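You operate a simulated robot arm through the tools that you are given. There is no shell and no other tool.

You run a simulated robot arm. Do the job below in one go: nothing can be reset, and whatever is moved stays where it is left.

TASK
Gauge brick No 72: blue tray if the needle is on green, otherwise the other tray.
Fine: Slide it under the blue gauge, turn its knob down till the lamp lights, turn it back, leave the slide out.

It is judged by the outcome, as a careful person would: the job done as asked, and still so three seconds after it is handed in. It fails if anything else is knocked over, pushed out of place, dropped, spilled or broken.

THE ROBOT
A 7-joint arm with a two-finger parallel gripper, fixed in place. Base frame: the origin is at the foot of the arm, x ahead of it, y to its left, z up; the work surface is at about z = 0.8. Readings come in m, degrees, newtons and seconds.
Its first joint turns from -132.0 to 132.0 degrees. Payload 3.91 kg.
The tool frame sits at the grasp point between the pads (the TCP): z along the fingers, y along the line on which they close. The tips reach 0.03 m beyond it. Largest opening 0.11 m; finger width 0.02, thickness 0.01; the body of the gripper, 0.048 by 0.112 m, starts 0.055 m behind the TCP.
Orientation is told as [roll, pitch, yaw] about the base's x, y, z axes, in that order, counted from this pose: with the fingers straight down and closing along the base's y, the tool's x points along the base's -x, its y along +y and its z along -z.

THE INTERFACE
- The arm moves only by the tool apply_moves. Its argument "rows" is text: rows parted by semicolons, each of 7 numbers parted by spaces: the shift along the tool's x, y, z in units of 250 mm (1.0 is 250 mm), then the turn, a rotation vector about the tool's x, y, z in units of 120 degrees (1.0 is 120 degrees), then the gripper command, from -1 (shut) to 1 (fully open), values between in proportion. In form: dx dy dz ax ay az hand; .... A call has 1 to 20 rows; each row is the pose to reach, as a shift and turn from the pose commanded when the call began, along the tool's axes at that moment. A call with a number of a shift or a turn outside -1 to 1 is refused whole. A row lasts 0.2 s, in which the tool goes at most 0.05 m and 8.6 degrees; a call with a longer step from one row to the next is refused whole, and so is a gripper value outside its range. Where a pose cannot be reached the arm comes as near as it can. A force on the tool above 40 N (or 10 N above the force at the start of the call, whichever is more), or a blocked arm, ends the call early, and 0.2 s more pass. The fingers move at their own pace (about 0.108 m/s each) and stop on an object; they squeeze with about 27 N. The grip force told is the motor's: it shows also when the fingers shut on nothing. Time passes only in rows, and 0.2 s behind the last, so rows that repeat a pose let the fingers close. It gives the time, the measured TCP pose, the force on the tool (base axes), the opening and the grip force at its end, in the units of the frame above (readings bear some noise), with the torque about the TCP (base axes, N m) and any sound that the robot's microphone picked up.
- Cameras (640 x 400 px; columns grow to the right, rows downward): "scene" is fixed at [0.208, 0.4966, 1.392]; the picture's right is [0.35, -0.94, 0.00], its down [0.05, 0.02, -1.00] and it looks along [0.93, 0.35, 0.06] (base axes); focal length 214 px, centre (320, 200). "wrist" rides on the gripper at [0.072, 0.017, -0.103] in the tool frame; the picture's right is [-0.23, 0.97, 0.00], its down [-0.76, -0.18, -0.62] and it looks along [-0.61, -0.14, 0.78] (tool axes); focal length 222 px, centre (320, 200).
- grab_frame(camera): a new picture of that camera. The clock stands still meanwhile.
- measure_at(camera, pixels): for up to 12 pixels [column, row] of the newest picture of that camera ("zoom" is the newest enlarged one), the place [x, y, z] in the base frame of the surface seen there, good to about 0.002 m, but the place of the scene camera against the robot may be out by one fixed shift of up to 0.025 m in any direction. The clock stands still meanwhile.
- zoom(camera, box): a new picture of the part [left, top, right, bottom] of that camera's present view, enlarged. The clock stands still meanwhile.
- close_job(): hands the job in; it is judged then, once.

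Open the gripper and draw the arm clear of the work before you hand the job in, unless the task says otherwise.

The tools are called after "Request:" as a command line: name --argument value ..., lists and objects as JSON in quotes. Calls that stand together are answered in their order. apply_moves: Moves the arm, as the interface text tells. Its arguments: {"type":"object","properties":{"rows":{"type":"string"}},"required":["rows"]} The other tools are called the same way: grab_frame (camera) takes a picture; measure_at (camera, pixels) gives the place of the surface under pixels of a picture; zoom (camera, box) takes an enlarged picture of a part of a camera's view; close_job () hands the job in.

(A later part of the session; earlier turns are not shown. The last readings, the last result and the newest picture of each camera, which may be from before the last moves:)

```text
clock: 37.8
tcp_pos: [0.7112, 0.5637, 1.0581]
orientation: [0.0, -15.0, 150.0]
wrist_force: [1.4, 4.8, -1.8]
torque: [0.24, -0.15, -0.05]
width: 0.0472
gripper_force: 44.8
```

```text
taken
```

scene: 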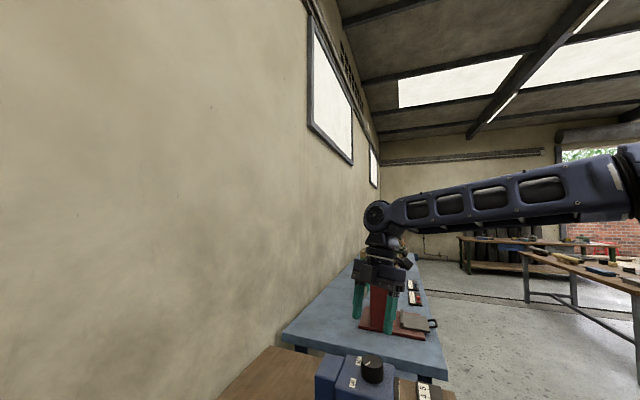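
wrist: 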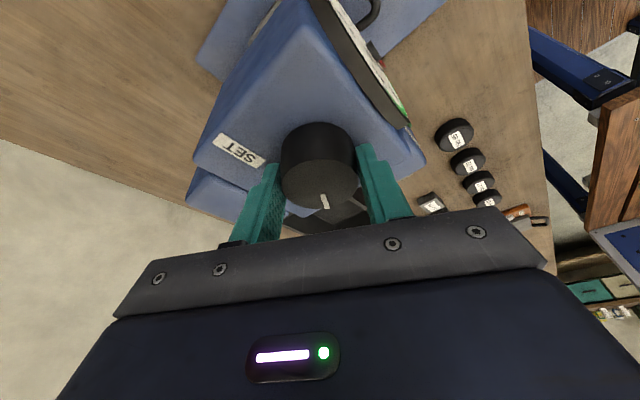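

The knob is gripped (width 0.047). I turn clockwise 12° in 3° steps and check the response.

Request:
apply_moves --rows "0 0 0 0.0065 0 0.0241 -1; 0 0 0 0.0129 0 0.0483 -1; 0 0 0 0.0194 0 0.0724 -1; 0 0 0 0.0259 0 0.0966 -1; 0 0 0 0.0259 0 0.0966 -1"

Request:
grab_frame --camera "wrist"

```text
clock: 39.0
tcp_pos: [0.7106, 0.5636, 1.0593]
orientation: [0.1, -15.0, 138.0]
wrist_force: [-7.0, -2.1, -10.3]
torque: [0.06, 0.18, 0.0]
width: 0.0472
gripper_force: 45.3
```

```text
taken
```

wrist: 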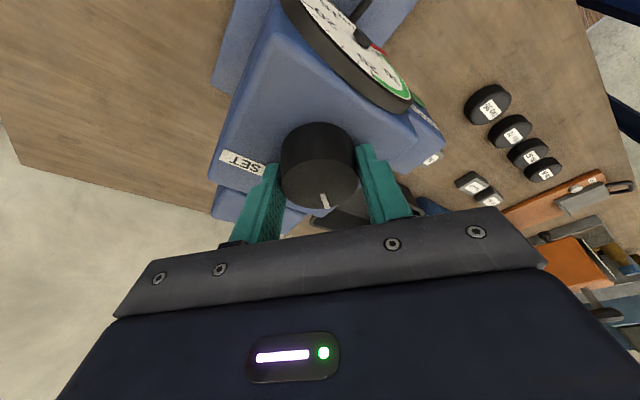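

The knob turns with the gripper (pointer fixed relative to fingers). I look at the dial and lamp, then keep turning.

Request:
zoom --camera "wrist" --box '[280, 0, 450, 150]'

Request:
apply_moves --rows "0 0 0 0.0065 0 0.0241 -1; 0 0 0 0.0129 0 0.0483 -1; 0 0 0 0.0194 0 0.0724 -1; 0 0 0 0.0259 0 0.0966 -1; 0 0 0 0.0259 0 0.0966 -1"

Request:
zoom --camera "wrist" --box '[280, 0, 480, 160]'

```text
2.67 times, centred on (365, 75) of wrist
```

zoom: 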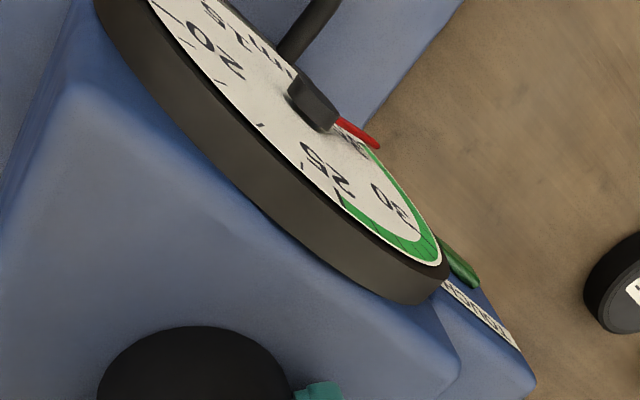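

```text
clock: 40.2
tcp_pos: [0.7112, 0.5638, 1.0588]
orientation: [0.1, -15.0, 125.9]
wrist_force: [-17.0, -12.2, -19.8]
torque: [-0.56, 0.53, 0.01]
width: 0.0472
gripper_force: 44.7
```

```text
2.50 times, centred on (380, 80) of wrist
```

zoom: 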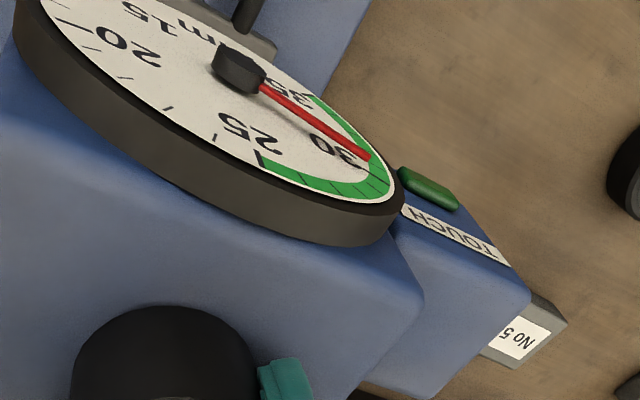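

The needle has come to about 31 with the knob turned 24°, but side force on the tool has grown to ~29 N. I release to relax, see whether the knob holds its place, then re-grip.

Request:
apply_moves --rows "0 0 0 0 0 0 0.1; 0 0 0 0 0 0 0.1; 0 0 0 0 0 0 0.1"

Request:
zoom --camera "wrist" --box '[280, 0, 480, 160]'

Request:
grab_frame --camera "wrist"

Request:
measure_at --camera "wrist" --pixels '[[320, 170], [320, 205], [300, 190], [338, 187], [320, 188], [330, 195]]'

```text
clock: 41.0
tcp_pos: [0.7113, 0.5629, 1.0607]
orientation: [0.1, -15.0, 126.0]
wrist_force: [0.7, -1.2, 0.3]
torque: [0.02, 0.02, 0.02]
width: 0.0606
gripper_force: 0.1
```

```text
2.50 times, centred on (380, 80) of wrist
```

zoom: 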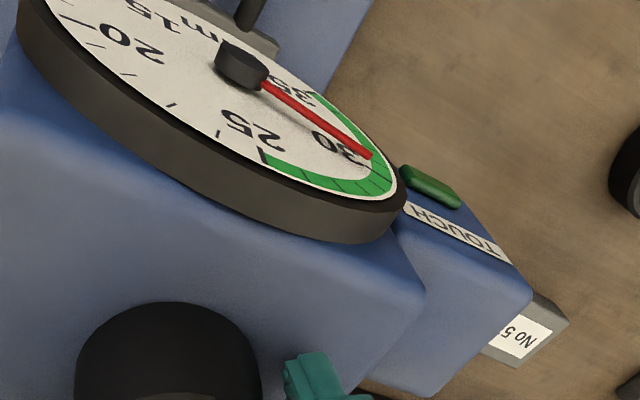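

```text
taken
```

wrist: 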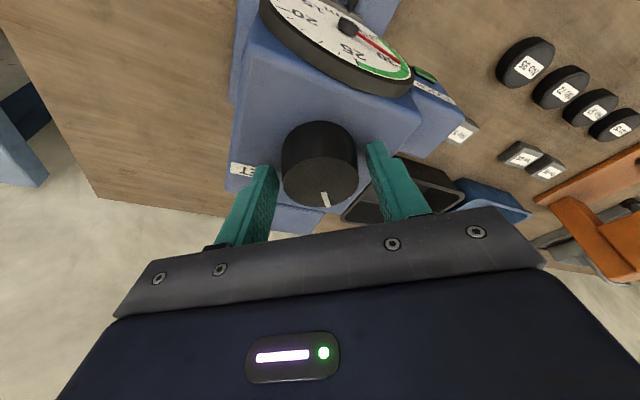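

```text
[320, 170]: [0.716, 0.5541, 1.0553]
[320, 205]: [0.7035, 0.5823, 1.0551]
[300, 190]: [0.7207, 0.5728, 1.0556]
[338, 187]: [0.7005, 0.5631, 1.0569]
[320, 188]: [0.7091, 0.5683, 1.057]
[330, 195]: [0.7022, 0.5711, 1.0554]
```

The knob stays where it's left. I re-grip and turn another 15°.

Request:
apply_moves --rows "0 0 0 0 0 0 -1; 0 0 0 0 0 0 -1; 0 0 0 0 0 0 -1; 0 0 0 0.0065 0 0.0241 -1; 0 0 0 0.0129 0 0.0483 -1; 0 0 0 0.0194 0 0.0724 -1; 0 0 0 0.0259 0 0.0966 -1; 0 0 0 0.0324 0 0.1207 -1; 0 0 0 0.0324 0 0.1207 -1"

Request:
zoom --camera "wrist" --box '[280, 0, 480, 160]'

```text
clock: 43.0
tcp_pos: [0.7119, 0.5628, 1.0589]
orientation: [0.0, -15.0, 110.9]
wrist_force: [-11.2, -12.3, 4.6]
torque: [-0.52, 0.24, -0.01]
width: 0.0471
gripper_force: 45.3
```

```text
2.50 times, centred on (380, 80) of wrist
```

zoom: 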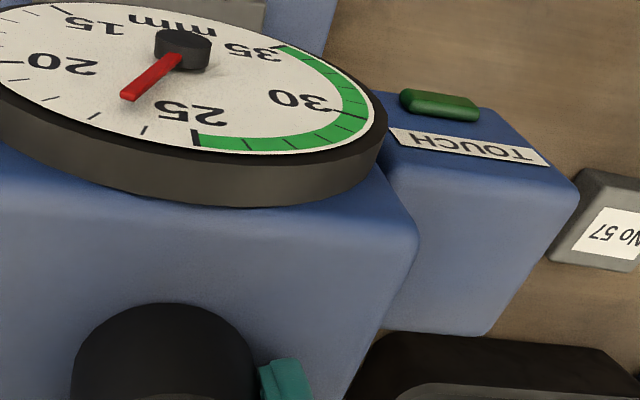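

The needle is already down near 22.5 and the lamp is still dark, so I turn just 1° now.

Request:
apply_moves --rows "0 0 0 0.0011 0 0.004 -1; 0 0 0 0.0022 0 0.008 -1; 0 0 0 0.0022 0 0.008 -1"

Request:
zoom --camera "wrist" --box '[280, 0, 480, 160]'

```text
clock: 43.8
tcp_pos: [0.7115, 0.5643, 1.0589]
orientation: [0.0, -15.0, 110.0]
wrist_force: [-11.1, -15.6, 3.1]
torque: [-0.49, 0.58, 0.04]
width: 0.047
gripper_force: 44.6
```

```text
2.50 times, centred on (380, 80) of wrist
```

zoom: 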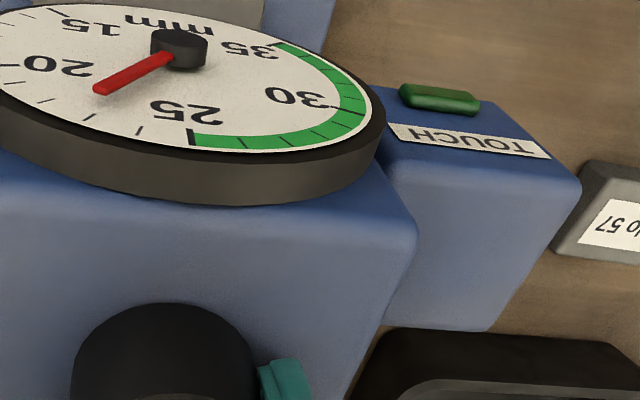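

The needle moved to about 21.5; lamp still dark. Another 1°.

Request:
apply_moves --rows "0 0 0 0.0011 0 0.004 -1; 0 0 0 0.0022 0 0.008 -1; 0 0 0 0.0022 0 0.008 -1"

Request:
zoom --camera "wrist" --box '[280, 0, 480, 160]'

```text
clock: 44.6
tcp_pos: [0.7103, 0.5637, 1.0585]
orientation: [0.0, -15.0, 109.0]
wrist_force: [-11.5, -18.2, 2.4]
torque: [-1.02, 0.39, 0.03]
width: 0.047
gripper_force: 45.4
```

```text
2.50 times, centred on (380, 80) of wrist
```

zoom: 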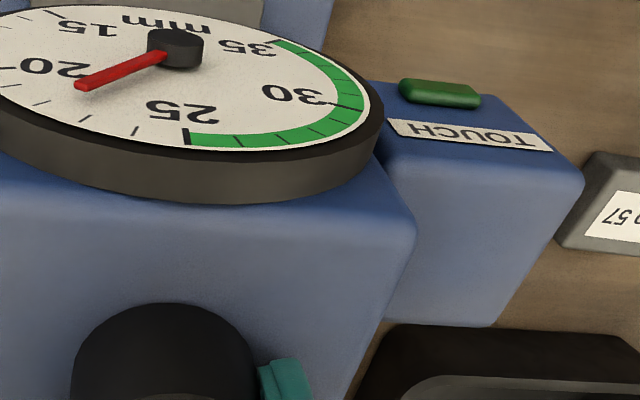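

Needle about 21, lamp still unlit. I go on with a 0.7° step.

Request:
apply_moves --rows "0 0 0 0.0008 0 0.0028 -1; 0 0 0 0.0015 0 0.0056 -1; 0 0 0 0.0015 0 0.0056 -1"

Request:
zoom --camera "wrist" --box '[280, 0, 480, 160]'

```text
clock: 45.4
tcp_pos: [0.7092, 0.563, 1.0598]
orientation: [0.0, -15.0, 108.3]
wrist_force: [-15.0, -17.9, 1.0]
torque: [-0.59, 0.47, 0.05]
width: 0.0472
gripper_force: 44.9
```

```text
2.50 times, centred on (380, 80) of wrist
```

zoom: 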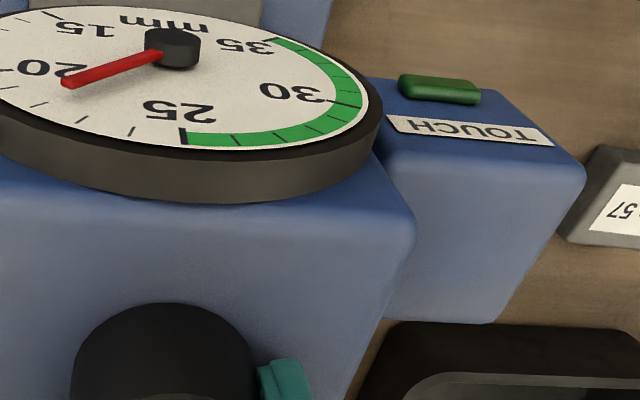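

Needle ~20.4, lamp still dark green. Another 0.5°.

Request:
apply_moves --rows "0 0 0 0.0006 0 0.002 -1; 0 0 0 0.0011 0 0.004 -1; 0 0 0 0.0011 0 0.004 -1"

Request:
zoom --camera "wrist" --box '[280, 0, 480, 160]'

```text
clock: 46.2
tcp_pos: [0.7112, 0.5629, 1.0593]
orientation: [-0.1, -15.0, 107.8]
wrist_force: [-14.0, -17.6, 2.0]
torque: [-0.42, 0.56, 0.01]
width: 0.0468
gripper_force: 44.8
```

```text
2.50 times, centred on (380, 80) of wrist
```

zoom: 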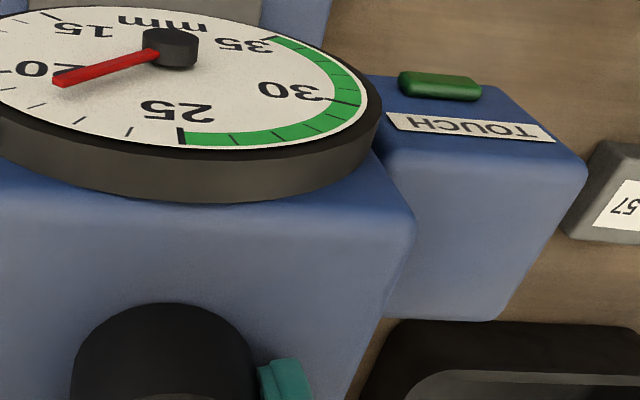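

Still dark; needle line extends to about 21. Another 0.5°.

Request:
apply_moves --rows "0 0 0 0.0006 0 0.002 -1; 0 0 0 0.0011 0 0.004 -1; 0 0 0 0.0011 0 0.004 -1"

Request:
zoom --camera "wrist" --box '[240, 0, 440, 160]'

```text
clock: 47.0
tcp_pos: [0.7096, 0.5635, 1.0587]
orientation: [0.1, -15.0, 107.3]
wrist_force: [-15.8, -16.4, 0.4]
torque: [-0.36, 0.5, 0.0]
width: 0.047
gripper_force: 44.9
```

```text
2.50 times, centred on (340, 80) of wrist
```

zoom: 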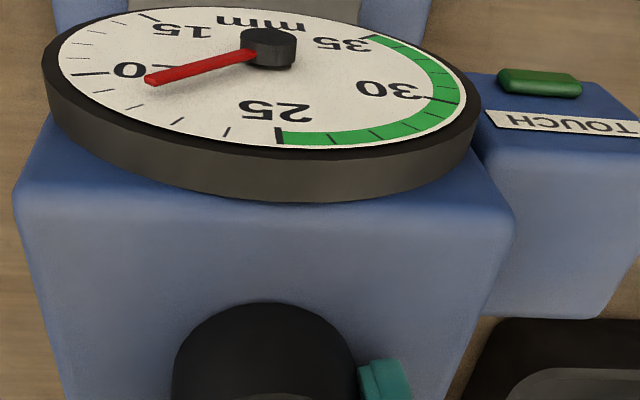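

Needle extended reaches roughly the 21 tick; lamp still dark. Another 0.5°.

Request:
apply_moves --rows "0 0 0 0.0006 0 0.002 -1; 0 0 0 0.0011 0 0.004 -1; 0 0 0 0.0011 0 0.004 -1"

Request:
zoom --camera "wrist" --box '[240, 0, 440, 160]'

```text
clock: 47.8
tcp_pos: [0.7101, 0.5629, 1.0594]
orientation: [0.1, -15.1, 106.9]
wrist_force: [-17.6, -16.1, -4.8]
torque: [-0.23, 0.45, -0.02]
width: 0.0469
gripper_force: 45.1
```

```text
2.50 times, centred on (340, 80) of wrist
```

zoom: 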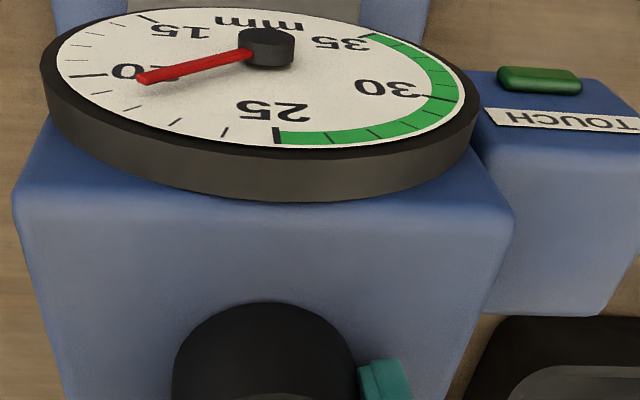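

Needle still creeping (≈20.8), lamp dark. Continue by 0.5°.

Request:
apply_moves --rows "0 0 0 0.0006 0 0.002 -1; 0 0 0 0.0011 0 0.004 -1; 0 0 0 0.0011 0 0.004 -1"

Request:
zoom --camera "wrist" --box '[240, 0, 440, 160]'

```text
clock: 48.6
tcp_pos: [0.7104, 0.5637, 1.0593]
orientation: [0.0, -15.1, 106.3]
wrist_force: [-19.4, -16.4, -1.6]
torque: [-0.47, 0.68, 0.0]
width: 0.0469
gripper_force: 45.2
```

```text
2.50 times, centred on (340, 80) of wrist
```

zoom: 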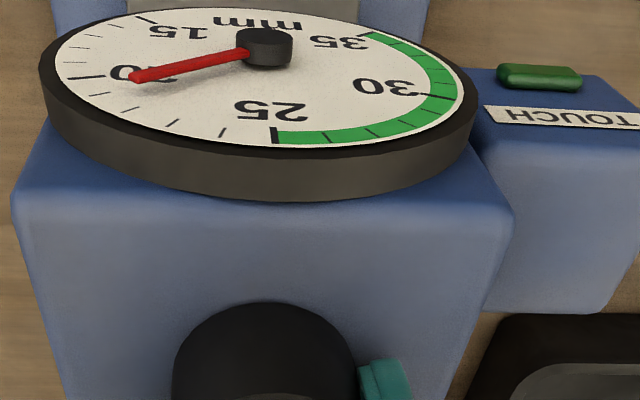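

Needle still moving (~20.5). Another 0.5°.

Request:
apply_moves --rows "0 0 0 0.0006 0 0.002 -1; 0 0 0 0.0011 0 0.004 -1; 0 0 0 0.0011 0 0.004 -1"

Request:
zoom --camera "wrist" --box '[240, 0, 440, 160]'

```text
clock: 49.4
tcp_pos: [0.7112, 0.5631, 1.0591]
orientation: [0.0, -14.9, 105.8]
wrist_force: [-22.3, -14.8, -3.2]
torque: [-0.45, 0.7, 0.04]
width: 0.0468
gripper_force: 44.6
```

```text
2.50 times, centred on (340, 80) of wrist
```

zoom: 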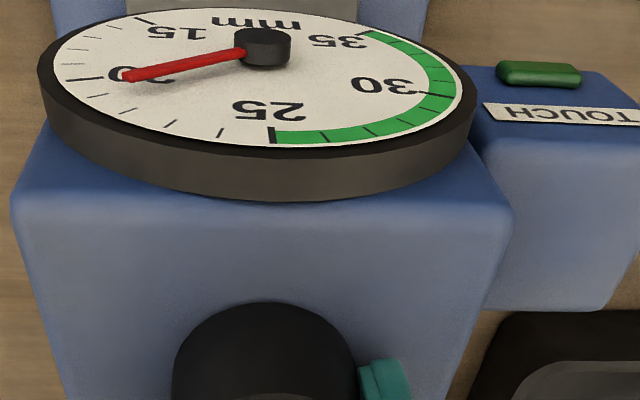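

Needle ≈20.3, still dark. Another 0.5°.

Request:
apply_moves --rows "0 0 0 0.0006 0 0.002 -1; 0 0 0 0.0011 0 0.004 -1; 0 0 0 0.0011 0 0.004 -1"

Request:
zoom --camera "wrist" --box '[240, 0, 440, 160]'

```text
clock: 50.2
tcp_pos: [0.7106, 0.5635, 1.0598]
orientation: [-0.1, -14.9, 105.4]
wrist_force: [-23.9, -14.2, -4.0]
torque: [-0.27, 0.77, 0.05]
width: 0.0469
gripper_force: 45.2
```

```text
2.50 times, centred on (340, 80) of wrist
```

zoom: 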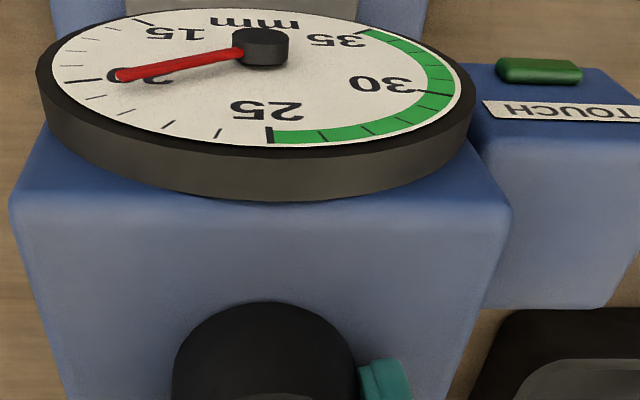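

Needle ≈20.2. The side force is creeping up (28 N), so I release and re-grip before the next small step.

Request:
apply_moves --rows "0 0 0 0 0 0 0.1; 0 0 0 0 0 0 0.1; 0 0 0 0 0 0 0.1"

Request:
zoom --camera "wrist" --box '[240, 0, 440, 160]'

Request:
grab_frame --camera "wrist"

```text
clock: 51.0
tcp_pos: [0.7121, 0.5633, 1.0584]
orientation: [-0.1, -15.0, 105.3]
wrist_force: [0.6, 0.2, -0.5]
torque: [-0.01, 0.02, -0.01]
width: 0.0605
gripper_force: 0.1
```

```text
2.50 times, centred on (340, 80) of wrist
```

zoom: 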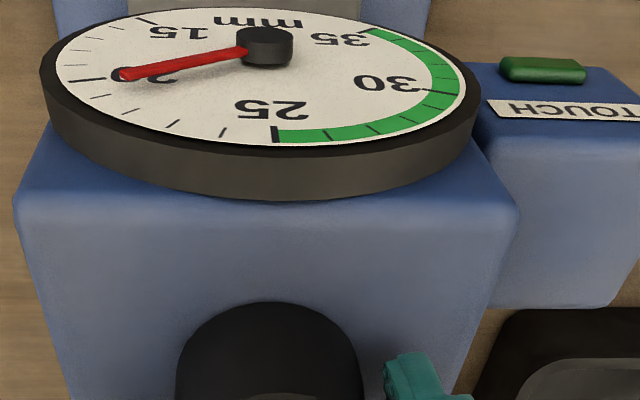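

```text
taken
```

wrist: 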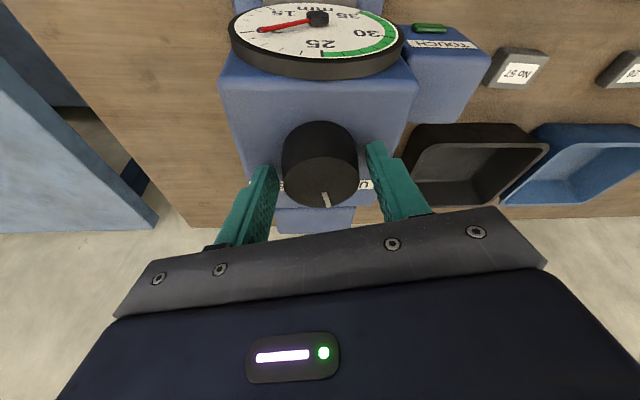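

The knob holds; needle tip near 20.2, lamp dark. I re-grip and step another 0.7°.

Request:
apply_moves --rows "0 0 0 0 0 0 -1; 0 0 0 0 0 0 -1; 0 0 0 0 0 0 -1; 0 0 0 0.0008 0 0.0028 -1; 0 0 0 0.0015 0 0.0056 -1; 0 0 0 0.0015 0 0.0056 -1"

Request:
zoom --camera "wrist" --box '[240, 0, 440, 160]'

```text
clock: 52.4
tcp_pos: [0.7099, 0.5639, 1.0589]
orientation: [0.0, -15.0, 104.6]
wrist_force: [-16.0, -8.4, -1.6]
torque: [-0.31, 0.61, 0.04]
width: 0.0468
gripper_force: 44.9
```

```text
2.50 times, centred on (340, 80) of wrist
```

zoom: 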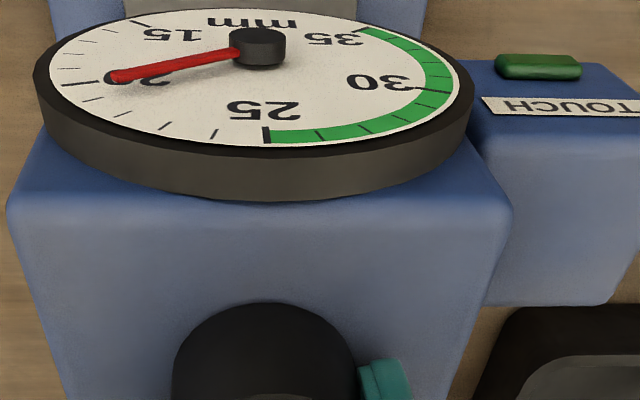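

Needle ~20.1, dark still. Another 0.7°.

Request:
apply_moves --rows "0 0 0 0.0008 0 0.0028 -1; 0 0 0 0.0015 0 0.0056 -1; 0 0 0 0.0015 0 0.0056 -1"

Request:
zoom --camera "wrist" --box '[240, 0, 440, 160]'

```text
clock: 53.2
tcp_pos: [0.7095, 0.5633, 1.0595]
orientation: [0.0, -14.9, 103.8]
wrist_force: [-15.0, -5.2, -5.2]
torque: [-0.19, 0.48, 0.01]
width: 0.0469
gripper_force: 44.9
```

```text
2.50 times, centred on (340, 80) of wrist
```

zoom: 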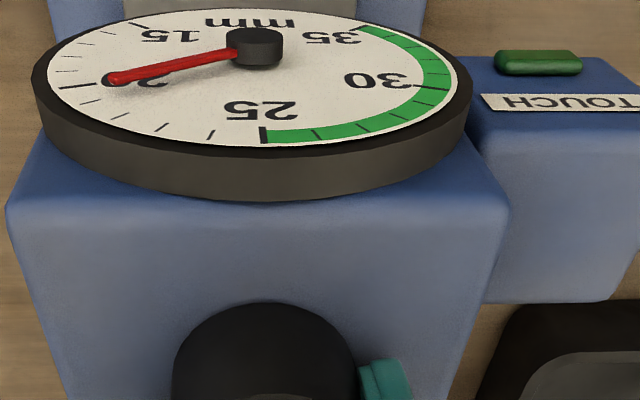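

The needle advances little now (≈20.1). I take another 1° and compare.

Request:
apply_moves --rows "0 0 0 0.0011 0 0.004 -1; 0 0 0 0.0022 0 0.008 -1; 0 0 0 0.0022 0 0.008 -1"

Request:
zoom --camera "wrist" --box '[250, 0, 410, 80]'

Request:
zoom --camera "wrist" --box '[240, 0, 440, 160]'

```text
clock: 54.0
tcp_pos: [0.7105, 0.5634, 1.0597]
orientation: [-0.1, -14.9, 102.9]
wrist_force: [-17.2, -5.8, -4.6]
torque: [-0.11, 0.47, 0.01]
width: 0.0471
gripper_force: 44.8
```

```text
4.00 times, centred on (330, 40) of wrist
```

zoom: 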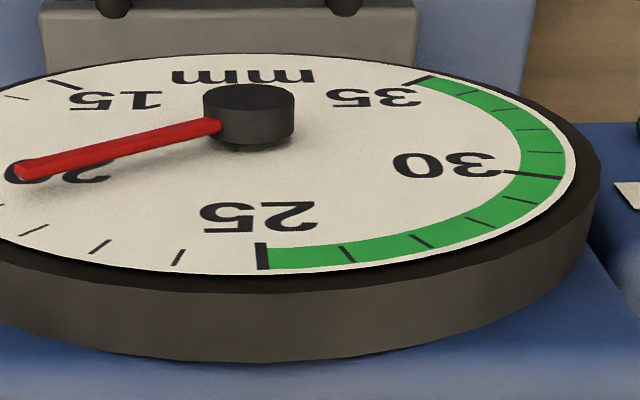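

```text
2.50 times, centred on (340, 80) of wrist
```

zoom: 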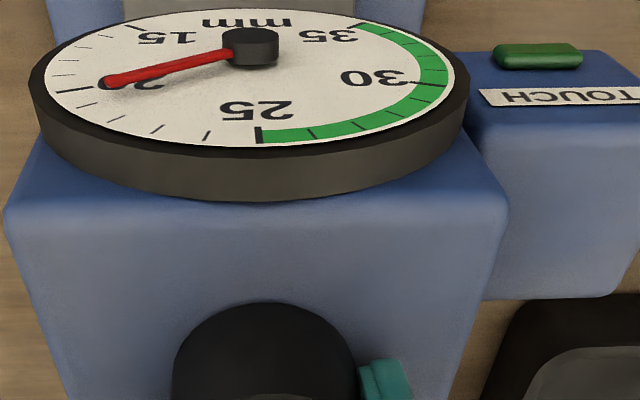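

The needle has nearly stopped at about 20.1 although I turned 2° more, so the spindle is likely touching; the lamp isn't lit yet. I check whether the knob is following the fingers.

Request:
grab_frame --camera "wrist"

Request:
zoom --camera "wrist" --box '[250, 110, 400, 230]'

```text
taken
```

wrist: 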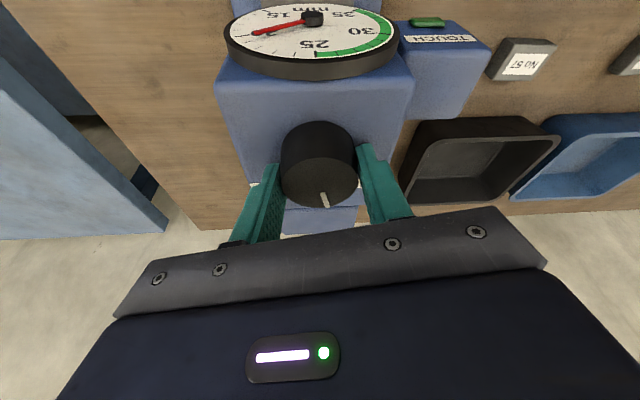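

```text
3.33 times, centred on (325, 170) of wrist
```

zoom: 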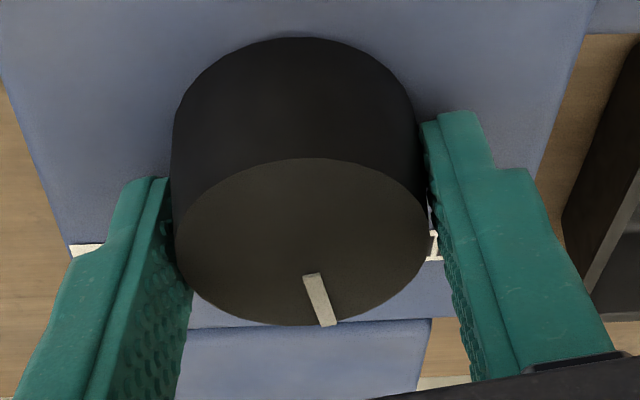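

The knob follows (pointer fixed relative to the fingers). Another 1° and look at the lamp.

Request:
apply_moves --rows "0 0 0 0.0011 0 0.004 -1; 0 0 0 0.0022 0 0.008 -1; 0 0 0 0.0022 0 0.008 -1; 0 0 0 0.0022 0 0.008 -1"

Request:
zoom --camera "wrist" --box '[220, 0, 460, 100]'

```text
clock: 55.0
tcp_pos: [0.711, 0.5632, 1.0591]
orientation: [0.0, -15.0, 101.9]
wrist_force: [-20.7, -9.6, -4.2]
torque: [-0.21, 0.69, -0.01]
width: 0.047
gripper_force: 45.0
```

```text
2.67 times, centred on (340, 50) of wrist
```

zoom: 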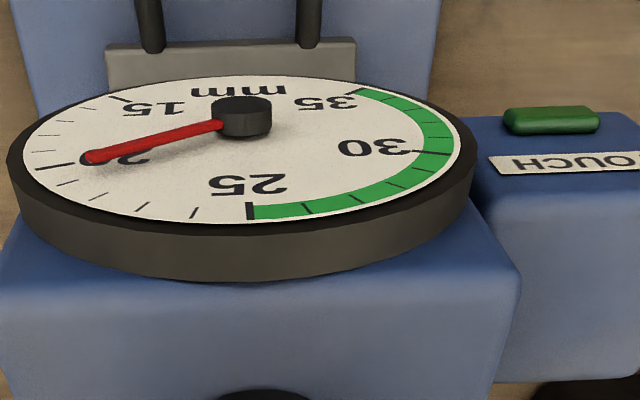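

Needle rests ≈20.2; lamp still dark. I go on by 1.5°.

Request:
apply_moves --rows "0 0 0 0.0011 0 0.004 -1; 0 0 0 0.0022 0 0.008 -1; 0 0 0 0.0032 0 0.0121 -1; 0 0 0 0.0032 0 0.0121 -1"

Request:
zoom --camera "wrist" --box '[220, 0, 460, 100]'

```text
clock: 56.0
tcp_pos: [0.7098, 0.5645, 1.0591]
orientation: [0.0, -15.0, 100.4]
wrist_force: [-20.3, -10.4, -4.9]
torque: [-0.03, 0.43, 0.01]
width: 0.0469
gripper_force: 45.4
```

```text
2.67 times, centred on (340, 50) of wrist
```

zoom: 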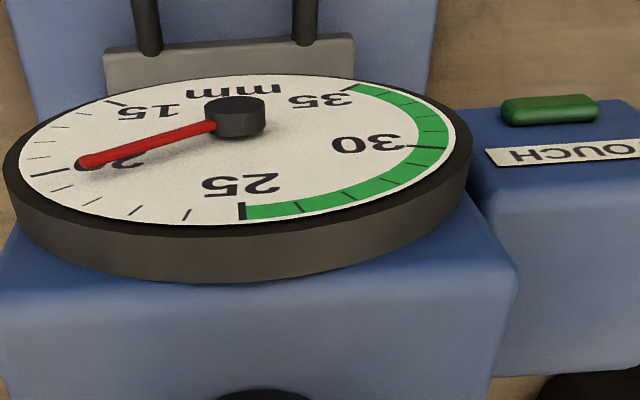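

Needle unchanged (~20.2), lamp dark. Another 1.5°.

Request:
apply_moves --rows "0 0 0 0.0011 0 0.004 -1; 0 0 0 0.0022 0 0.008 -1; 0 0 0 0.0032 0 0.0121 -1; 0 0 0 0.0032 0 0.0121 -1"

Request:
zoom --camera "wrist" --box '[220, 0, 460, 100]'

```text
clock: 57.0
tcp_pos: [0.7112, 0.5638, 1.0598]
orientation: [0.0, -15.0, 98.9]
wrist_force: [-18.2, -10.4, -4.4]
torque: [-0.49, 0.5, 0.0]
width: 0.047
gripper_force: 45.0
```

```text
2.67 times, centred on (340, 50) of wrist
```

zoom: 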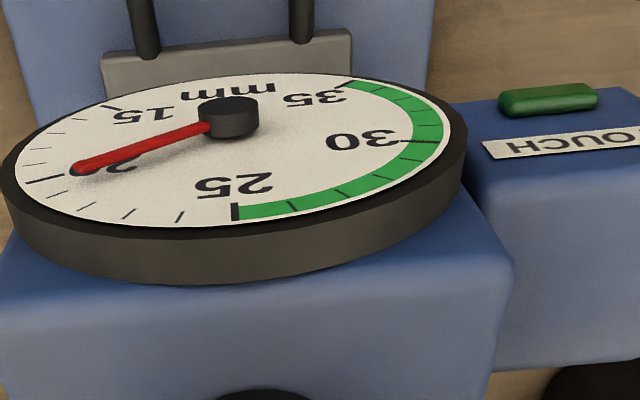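

No change, no torque build-up. I continue with 2°.

Request:
apply_moves --rows "0 0 0 0.0015 0 0.0055 -1; 0 0 0 0.003 0 0.0108 -1; 0 0 0 0.0043 0 0.0161 -1; 0 0 0 0.0043 0 0.0161 -1"

Request:
zoom --camera "wrist" --box '[220, 0, 460, 100]'

```text
clock: 58.0
tcp_pos: [0.7102, 0.5637, 1.0596]
orientation: [-0.1, -15.0, 97.0]
wrist_force: [-20.1, -13.0, -5.4]
torque: [-0.82, 0.68, 0.04]
width: 0.0471
gripper_force: 44.4
```

```text
2.67 times, centred on (340, 50) of wrist
```

zoom: 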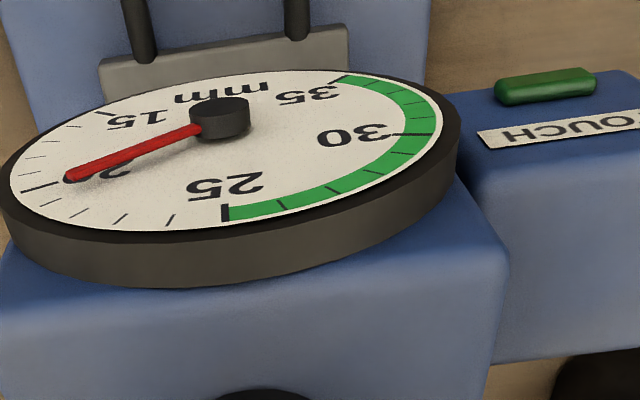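

Unchanged. I continue another 3° in small steps, checking.

Request:
apply_moves --rows "0 0 0 0.0015 0 0.0055 -1; 0 0 0 0.003 0 0.0108 -1; 0 0 0 0.0043 0 0.0161 -1; 0 0 0 0.0043 0 0.0161 -1"

Request:
zoom --camera "wrist" --box '[220, 0, 460, 100]'

Request:
apply_moves --rows "0 0 0 0.0011 0 0.004 -1; 0 0 0 0.0022 0 0.008 -1; 0 0 0 0.0022 0 0.008 -1"

Request:
zoom --camera "wrist" --box '[220, 0, 460, 100]'

```text
clock: 59.0
tcp_pos: [0.7105, 0.5638, 1.0581]
orientation: [0.0, -15.0, 95.0]
wrist_force: [-23.3, -12.5, -11.2]
torque: [-0.31, 0.72, 0.02]
width: 0.047
gripper_force: 45.3
```

```text
2.67 times, centred on (340, 50) of wrist
```

zoom: 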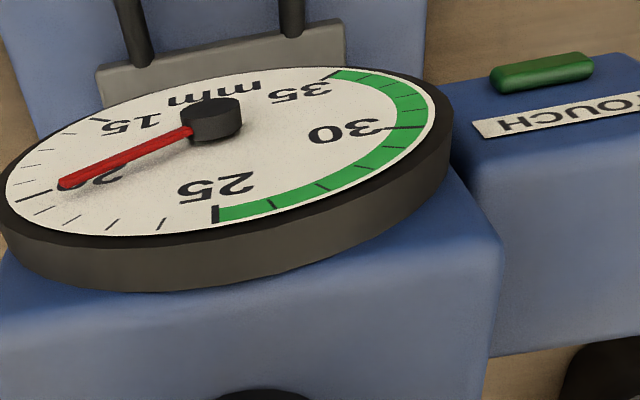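

```text
clock: 59.8
tcp_pos: [0.7102, 0.5637, 1.0593]
orientation: [0.0, -15.0, 93.9]
wrist_force: [-26.9, -13.1, -11.9]
torque: [-0.25, 0.75, 0.04]
width: 0.0468
gripper_force: 44.9
```

```text
2.67 times, centred on (340, 50) of wrist
```

zoom: 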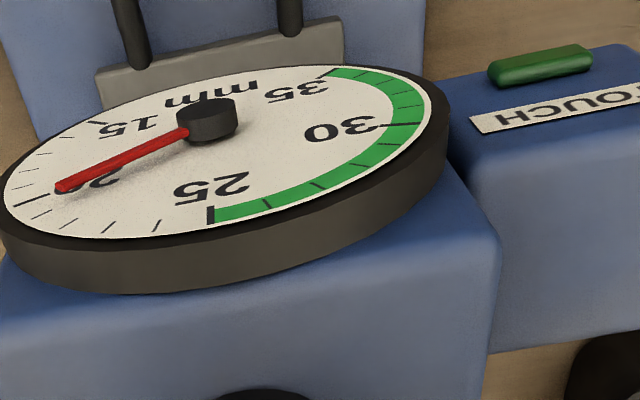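

Lamp still dark at 56° with the needle resting at ≈20.1. I release the knob and rise to inspect spindle and lamp from the front before turning further.

Request:
apply_moves --rows "0 0 0 0 0 0 0.3; 0 0 0 0 0 0 0.3; -0.035 0 -0.129 0 0 0 0.3; -0.069 0 -0.257 0 0 0 0.3; -0.1035 0 -0.386 0 0 0 0.3"

Request:
apply_moves --rows "0.136 0 0.023 0 -0.036 0 0.3; 0.273 0 0.045 0 -0.071 0 0.3; 0.409 0 0.068 0 -0.107 0 0.3; 0.545 0 0.091 0 -0.143 0 0.3; 0.681 0 0.114 0 -0.179 0 0.3; 0.818 0 0.136 0 -0.214 0 0.3; 0.954 0 0.159 0 -0.25 0 0.3; 0.954 0 0.159 0 -0.25 0 0.3"

Request:
grab_frame --camera "wrist"

Request:
zoom --camera "wrist" --box '[230, 60, 430, 220]'

```text
clock: 61.0
tcp_pos: [0.7115, 0.5631, 1.1593]
orientation: [0.0, -15.0, 93.9]
wrist_force: [-0.4, 0.1, -0.5]
torque: [-0.01, -0.01, 0.03]
width: 0.0716
gripper_force: 0.1
```

```text
clock: 62.8
tcp_pos: [0.7267, 0.3451, 1.0599]
orientation: [0.0, -45.2, 94.0]
wrist_force: [0.3, -0.4, 0.2]
torque: [0.0, -0.01, 0.01]
width: 0.0714
gripper_force: 0.0
```

```text
taken
```

wrist: 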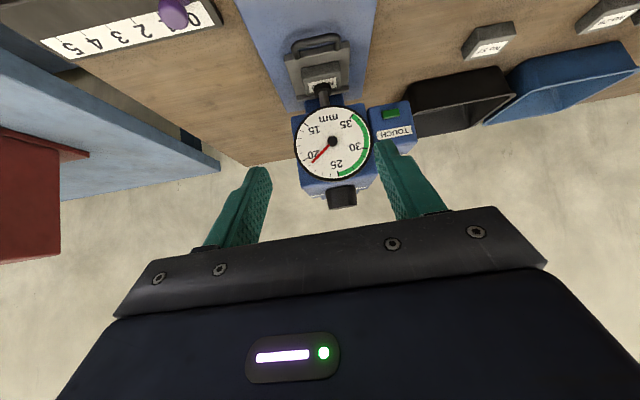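

```text
2.50 times, centred on (330, 140) of wrist
```

zoom: 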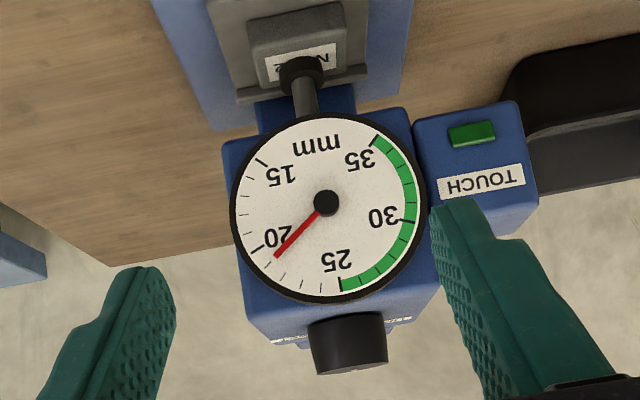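

Spindle foot is down on the brick, needle ≈21 (outside green), lamp still looks unlit. I zoom closely at lamp and foot.

Request:
zoom --camera "wrist" --box '[285, 55, 425, 165]'

Request:
measure_at --camera "wrist" --pixels '[[320, 75], [322, 90], [325, 92], [330, 80], [318, 43], [300, 57], [345, 50], [326, 100]]'

```text
3.64 times, centred on (355, 110) of wrist
```

zoom: 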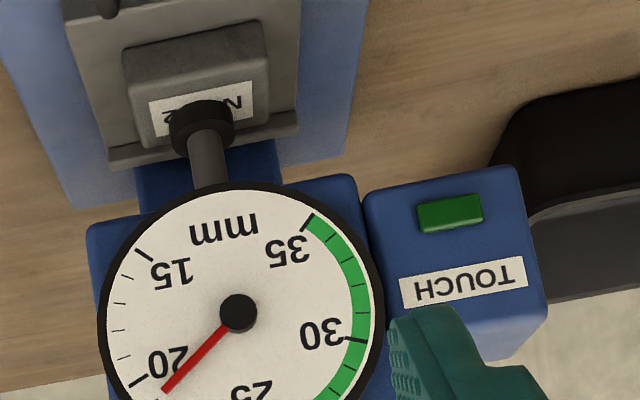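

```text
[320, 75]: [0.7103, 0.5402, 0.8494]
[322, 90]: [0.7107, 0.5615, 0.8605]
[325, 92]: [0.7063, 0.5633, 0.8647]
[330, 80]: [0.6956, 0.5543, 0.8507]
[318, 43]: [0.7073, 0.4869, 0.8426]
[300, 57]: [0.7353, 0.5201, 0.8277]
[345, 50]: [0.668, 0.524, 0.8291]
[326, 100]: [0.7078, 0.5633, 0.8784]
```

The foot rests on the brick (top 0.851) but the lamp is unlit, so the knob must go further for contact pressure. I go back over the knob.

Request:
apply_moves --rows "-0.129 0 0.048 0 0.036 0 0.3; -0.258 0 0.096 0 0.071 0 0.3; -0.387 0 0.144 0 0.107 0 0.3; -0.515 0 0.192 0 0.143 0 0.3; -0.644 0 0.24 0 0.179 0 0.3; -0.773 0 0.288 0 0.214 0 0.3; -0.902 0.001 0.336 0 0.25 0 0.3; -0.902 0.001 0.336 0 0.25 0 0.3"

```text
clock: 64.6
tcp_pos: [0.7112, 0.5627, 1.1582]
orientation: [0.1, -15.0, 93.9]
wrist_force: [0.4, 0.5, -0.3]
torque: [0.01, 0.02, 0.01]
width: 0.0716
gripper_force: 0.0
```

Above the knob again; I descend and close on it.

Request:
apply_moves --rows "0.03 0 0.11 0 0 0 0.3; 0.06 0 0.22 0 0 0 0.3; 0.085 0 0.315 0 0 0 0.3; 0.1 0 0.383 0 0 0 0.3; 0.1 0 0.383 0 0 0 0.3; 0.1 0 0.383 0 0 0 -1; 0.1 0 0.383 0 0 0 -1; 0.1 0 0.383 0 0 0 -1; 0.1 0 0.383 0 0 0 -1"

Request:
grab_frame --camera "wrist"

```text
clock: 66.6
tcp_pos: [0.71, 0.5633, 1.0586]
orientation: [-0.1, -15.0, 94.0]
wrist_force: [-10.9, -3.1, -2.1]
torque: [-0.04, 0.38, 0.02]
width: 0.0466
gripper_force: 45.1
```

```text
taken
```

wrist: 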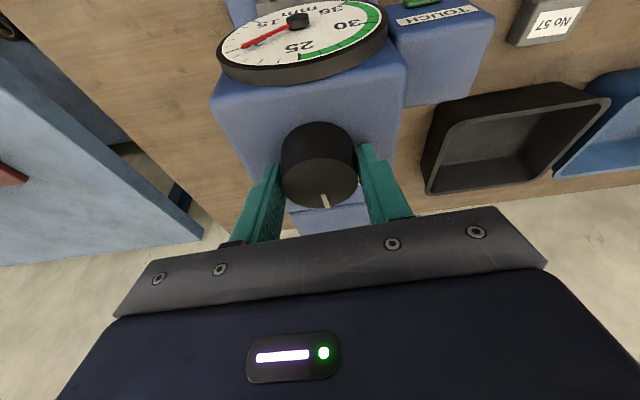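

The lamp is at the picture's top edge here, so I open, swing the gripper back +40° around the knob, and re-grip for a better view.

Request:
apply_moves --rows "0 0 0 0 0 0 0.3; 0 0 0 0 0 0 0.3; 0 0 0 -0.0173 0 -0.0644 0.3; 0 0 0 -0.0345 0 -0.1288 0.3; 0 0 0 -0.0518 0 -0.1932 0.3; 0 0 0 -0.069 0 -0.2576 0.3; 0 0 0 -0.0863 0 -0.322 0.3; 0 0 0 -0.0863 0 -0.322 0.3; 0 0 0 -0.0863 0 -0.322 -1; 0 0 0 -0.0863 0 -0.322 -1; 0 0 0 -0.0863 0 -0.322 -1; 0 0 0 -0.0863 0 -0.322 -1"

Request:
grab_frame --camera "wrist"

```text
clock: 69.2
tcp_pos: [0.7123, 0.5641, 1.0595]
orientation: [0.0, -15.0, 133.9]
wrist_force: [4.0, 4.2, 0.4]
torque: [0.23, -0.38, -0.05]
width: 0.047
gripper_force: 45.1
```

```text
taken
```

wrist: 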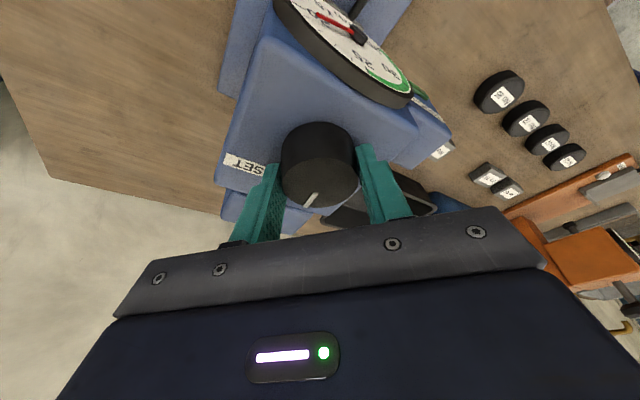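

Gripped again at yaw 134; I turn 4° and look.

Request:
apply_moves --rows "0 0 0 0.0043 0 0.0161 -1; 0 0 0 0.0086 0 0.0322 -1; 0 0 0 0.0086 0 0.0322 -1; 0 0 0 0.0086 0 0.0322 -1"

Request:
zoom --camera "wrist" --box '[260, 0, 460, 160]'

```text
clock: 70.2
tcp_pos: [0.7112, 0.5628, 1.0598]
orientation: [-0.1, -15.0, 129.9]
wrist_force: [11.5, 6.7, -4.7]
torque: [0.27, -0.51, 0.01]
width: 0.047
gripper_force: 44.9
```

```text
2.50 times, centred on (360, 80) of wrist
```

zoom: 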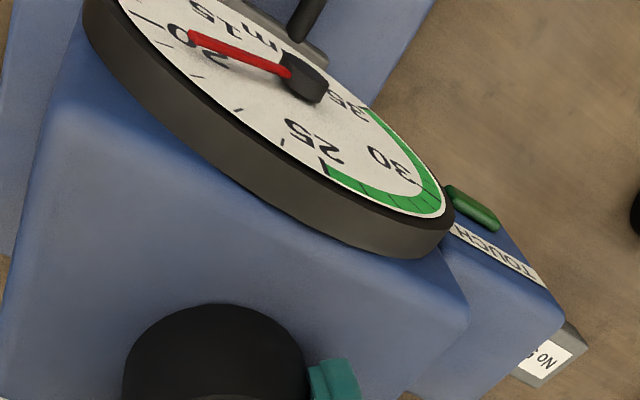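

Lamp (at (472,207) of the zoom) still dark; needle unchanged. Another 4°.

Request:
apply_moves --rows "0 0 0 0.0043 0 0.0161 -1; 0 0 0 0.0086 0 0.0322 -1; 0 0 0 0.0086 0 0.0322 -1; 0 0 0 0.0086 0 0.0322 -1"

Request:
zoom --camera "wrist" --box '[260, 0, 460, 160]'

```text
clock: 71.2
tcp_pos: [0.7111, 0.564, 1.0606]
orientation: [0.0, -15.0, 125.9]
wrist_force: [9.8, 7.2, -4.5]
torque: [0.38, -0.17, 0.0]
width: 0.0467
gripper_force: 44.8
```

```text
2.50 times, centred on (360, 80) of wrist
```

zoom: 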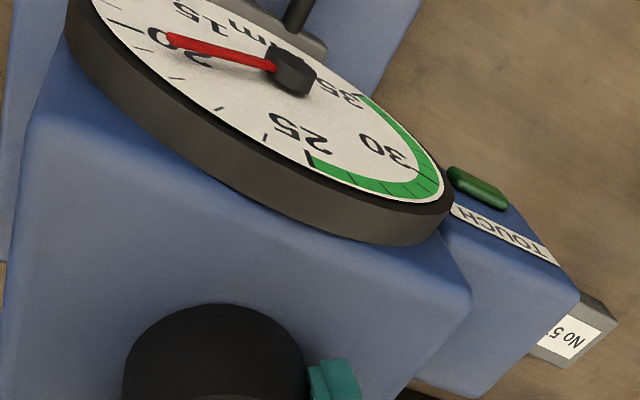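

Still dark (64° total). Another 3°.

Request:
apply_moves --rows "0 0 0 0.0022 0 0.0081 -1; 0 0 0 0.0043 0 0.0161 -1; 0 0 0 0.0065 0 0.0241 -1; 0 0 0 0.0065 0 0.0241 -1"

Request:
zoom --camera "wrist" --box '[260, 0, 460, 160]'

```text
clock: 72.2
tcp_pos: [0.7114, 0.5635, 1.0603]
orientation: [0.0, -15.0, 123.0]
wrist_force: [6.3, 2.2, -2.6]
torque: [0.15, -0.39, 0.0]
width: 0.0468
gripper_force: 45.1
```

```text
2.50 times, centred on (360, 80) of wrist
```

zoom: 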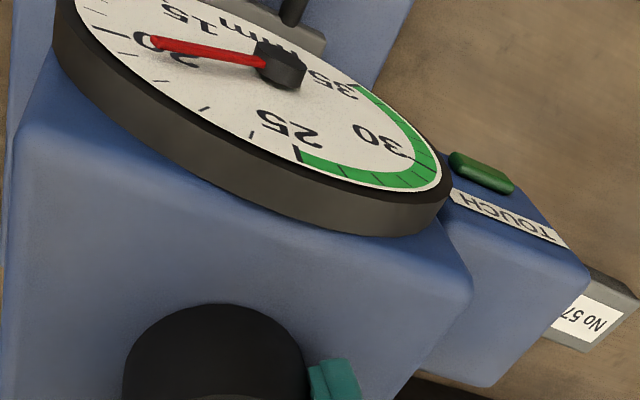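

No change. Another 3°.

Request:
apply_moves --rows "0 0 0 0.0022 0 0.0081 -1; 0 0 0 0.0043 0 0.0161 -1; 0 0 0 0.0065 0 0.0241 -1; 0 0 0 0.0065 0 0.0241 -1"

Request:
zoom --camera "wrist" --box '[260, 0, 460, 160]'

```text
clock: 73.2
tcp_pos: [0.7111, 0.5629, 1.0608]
orientation: [0.0, -15.1, 120.0]
wrist_force: [4.6, -4.3, -1.1]
torque: [-0.53, 0.13, 0.02]
width: 0.0468
gripper_force: 45.0
```

```text
2.50 times, centred on (360, 80) of wrist
```

zoom: 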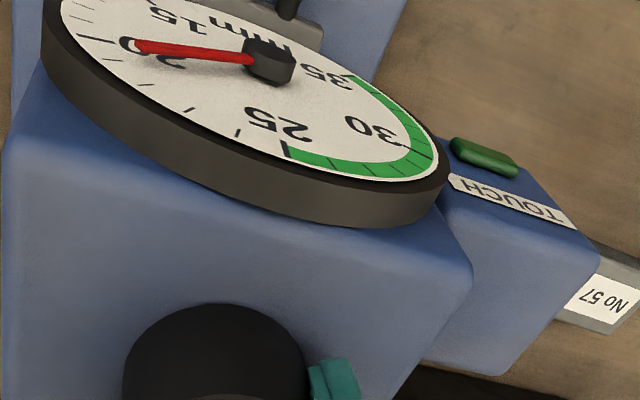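

Still dark at 70°. SET is at ~98°, so I continue in 3° steps with checks.

Request:
apply_moves --rows "0 0 0 0.0022 0 0.0081 -1; 0 0 0 0.0043 0 0.0161 -1; 0 0 0 0.0065 0 0.0241 -1; 0 0 0 0.0065 0 0.0241 -1"

Request:
zoom --camera "wrist" --box '[260, 0, 460, 160]'

Request:
apply_moves --rows "0 0 0 0.0022 0 0.0081 -1; 0 0 0 0.0043 0 0.0161 -1; 0 0 0 0.0043 0 0.0161 -1"

Request:
zoom --camera "wrist" --box '[260, 0, 460, 160]'

```text
clock: 74.2
tcp_pos: [0.7119, 0.5633, 1.0594]
orientation: [0.0, -15.0, 117.1]
wrist_force: [2.9, -9.6, 2.9]
torque: [-0.35, -0.22, 0.04]
width: 0.0468
gripper_force: 44.7
```

```text
2.50 times, centred on (360, 80) of wrist
```

zoom: 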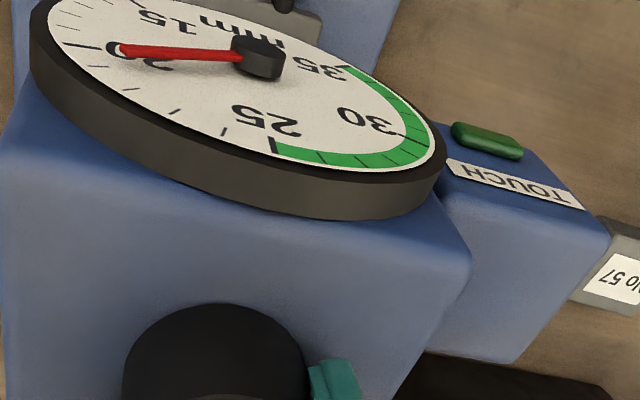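

```text
clock: 75.0
tcp_pos: [0.7113, 0.5631, 1.0595]
orientation: [0.0, -15.0, 115.0]
wrist_force: [5.2, -3.6, 2.4]
torque: [-0.23, -0.43, -0.02]
width: 0.0469
gripper_force: 44.7
```

```text
2.50 times, centred on (360, 80) of wrist
```

zoom: 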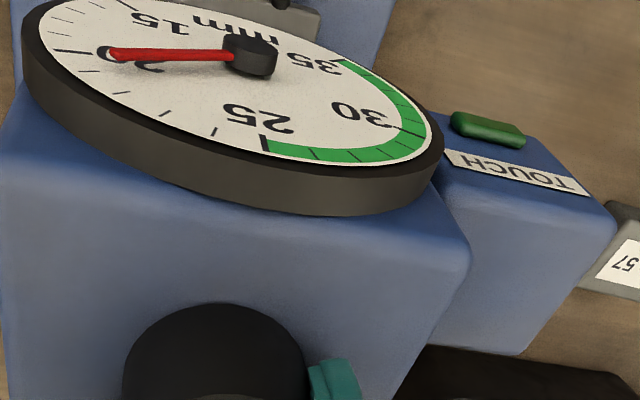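

Still dark at 75°. Continue 3°.

Request:
apply_moves --rows "0 0 0 0.0022 0 0.0081 -1; 0 0 0 0.0043 0 0.0161 -1; 0 0 0 0.0065 0 0.0241 -1; 0 0 0 0.0065 0 0.0241 -1"

Request:
zoom --camera "wrist" --box '[260, 0, 460, 160]'

Request:
apply_moves --rows "0 0 0 0.0022 0 0.0081 -1; 0 0 0 0.0043 0 0.0161 -1; 0 0 0 0.0043 0 0.0161 -1"

Request:
zoom --camera "wrist" --box '[260, 0, 460, 160]'

```text
clock: 76.0
tcp_pos: [0.7101, 0.5643, 1.0589]
orientation: [0.1, -14.9, 112.0]
wrist_force: [6.0, -5.4, -0.7]
torque: [0.43, -0.31, -0.03]
width: 0.0468
gripper_force: 45.1
```

```text
2.50 times, centred on (360, 80) of wrist
```

zoom: 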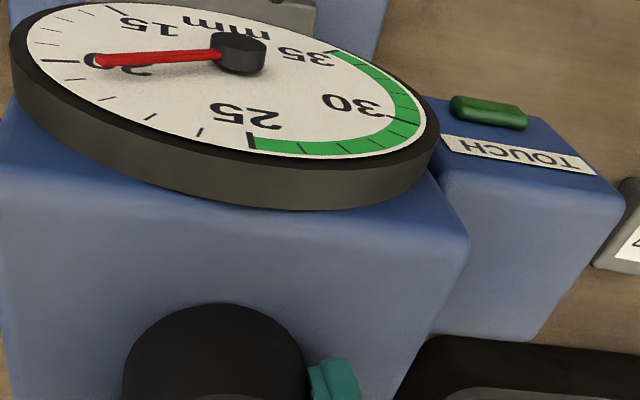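

```text
clock: 76.8
tcp_pos: [0.7106, 0.5636, 1.0606]
orientation: [0.0, -15.0, 109.9]
wrist_force: [2.6, -2.8, -3.6]
torque: [0.01, 0.05, 0.01]
width: 0.0467
gripper_force: 45.2
```

```text
2.50 times, centred on (360, 80) of wrist
```

zoom: 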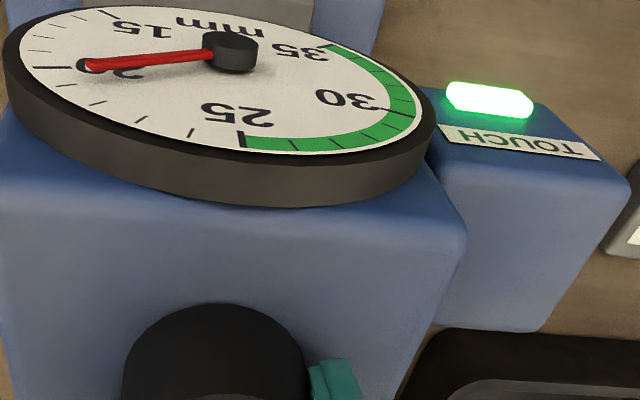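

The TOUCH lamp is lit (bright at (490,100) of the zoom) with the needle at about 20 — well off the green (25–35). So the brick goes to the black tray. Now I turn the knob back 40°.

Request:
apply_moves --rows "0 0 0 -0.0086 0 -0.0322 -1; 0 0 0 -0.0173 0 -0.0644 -1; 0 0 0 -0.0259 0 -0.0966 -1; 0 0 0 -0.0345 0 -0.1288 -1; 0 0 0 -0.0432 0 -0.161 -1; 0 0 0 -0.0518 0 -0.1932 -1; 0 0 0 -0.0604 0 -0.2254 -1; 0 0 0 -0.069 0 -0.2576 -1; 0 0 0 -0.0777 0 -0.2898 -1; 0 0 0 -0.0863 0 -0.322 -1; 0 0 0 -0.0863 0 -0.322 -1"

Request:
grab_frame --camera "wrist"

```text
clock: 79.2
tcp_pos: [0.7119, 0.5642, 1.06]
orientation: [0.0, -15.0, 150.1]
wrist_force: [18.6, 13.9, 3.5]
torque: [0.54, -0.57, -0.04]
width: 0.0467
gripper_force: 44.4
```

```text
taken
```

wrist: 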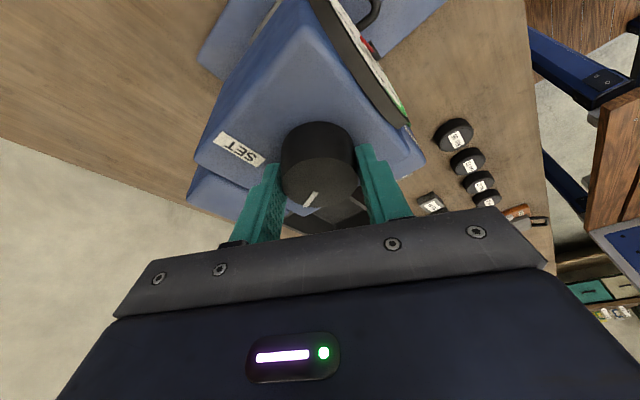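

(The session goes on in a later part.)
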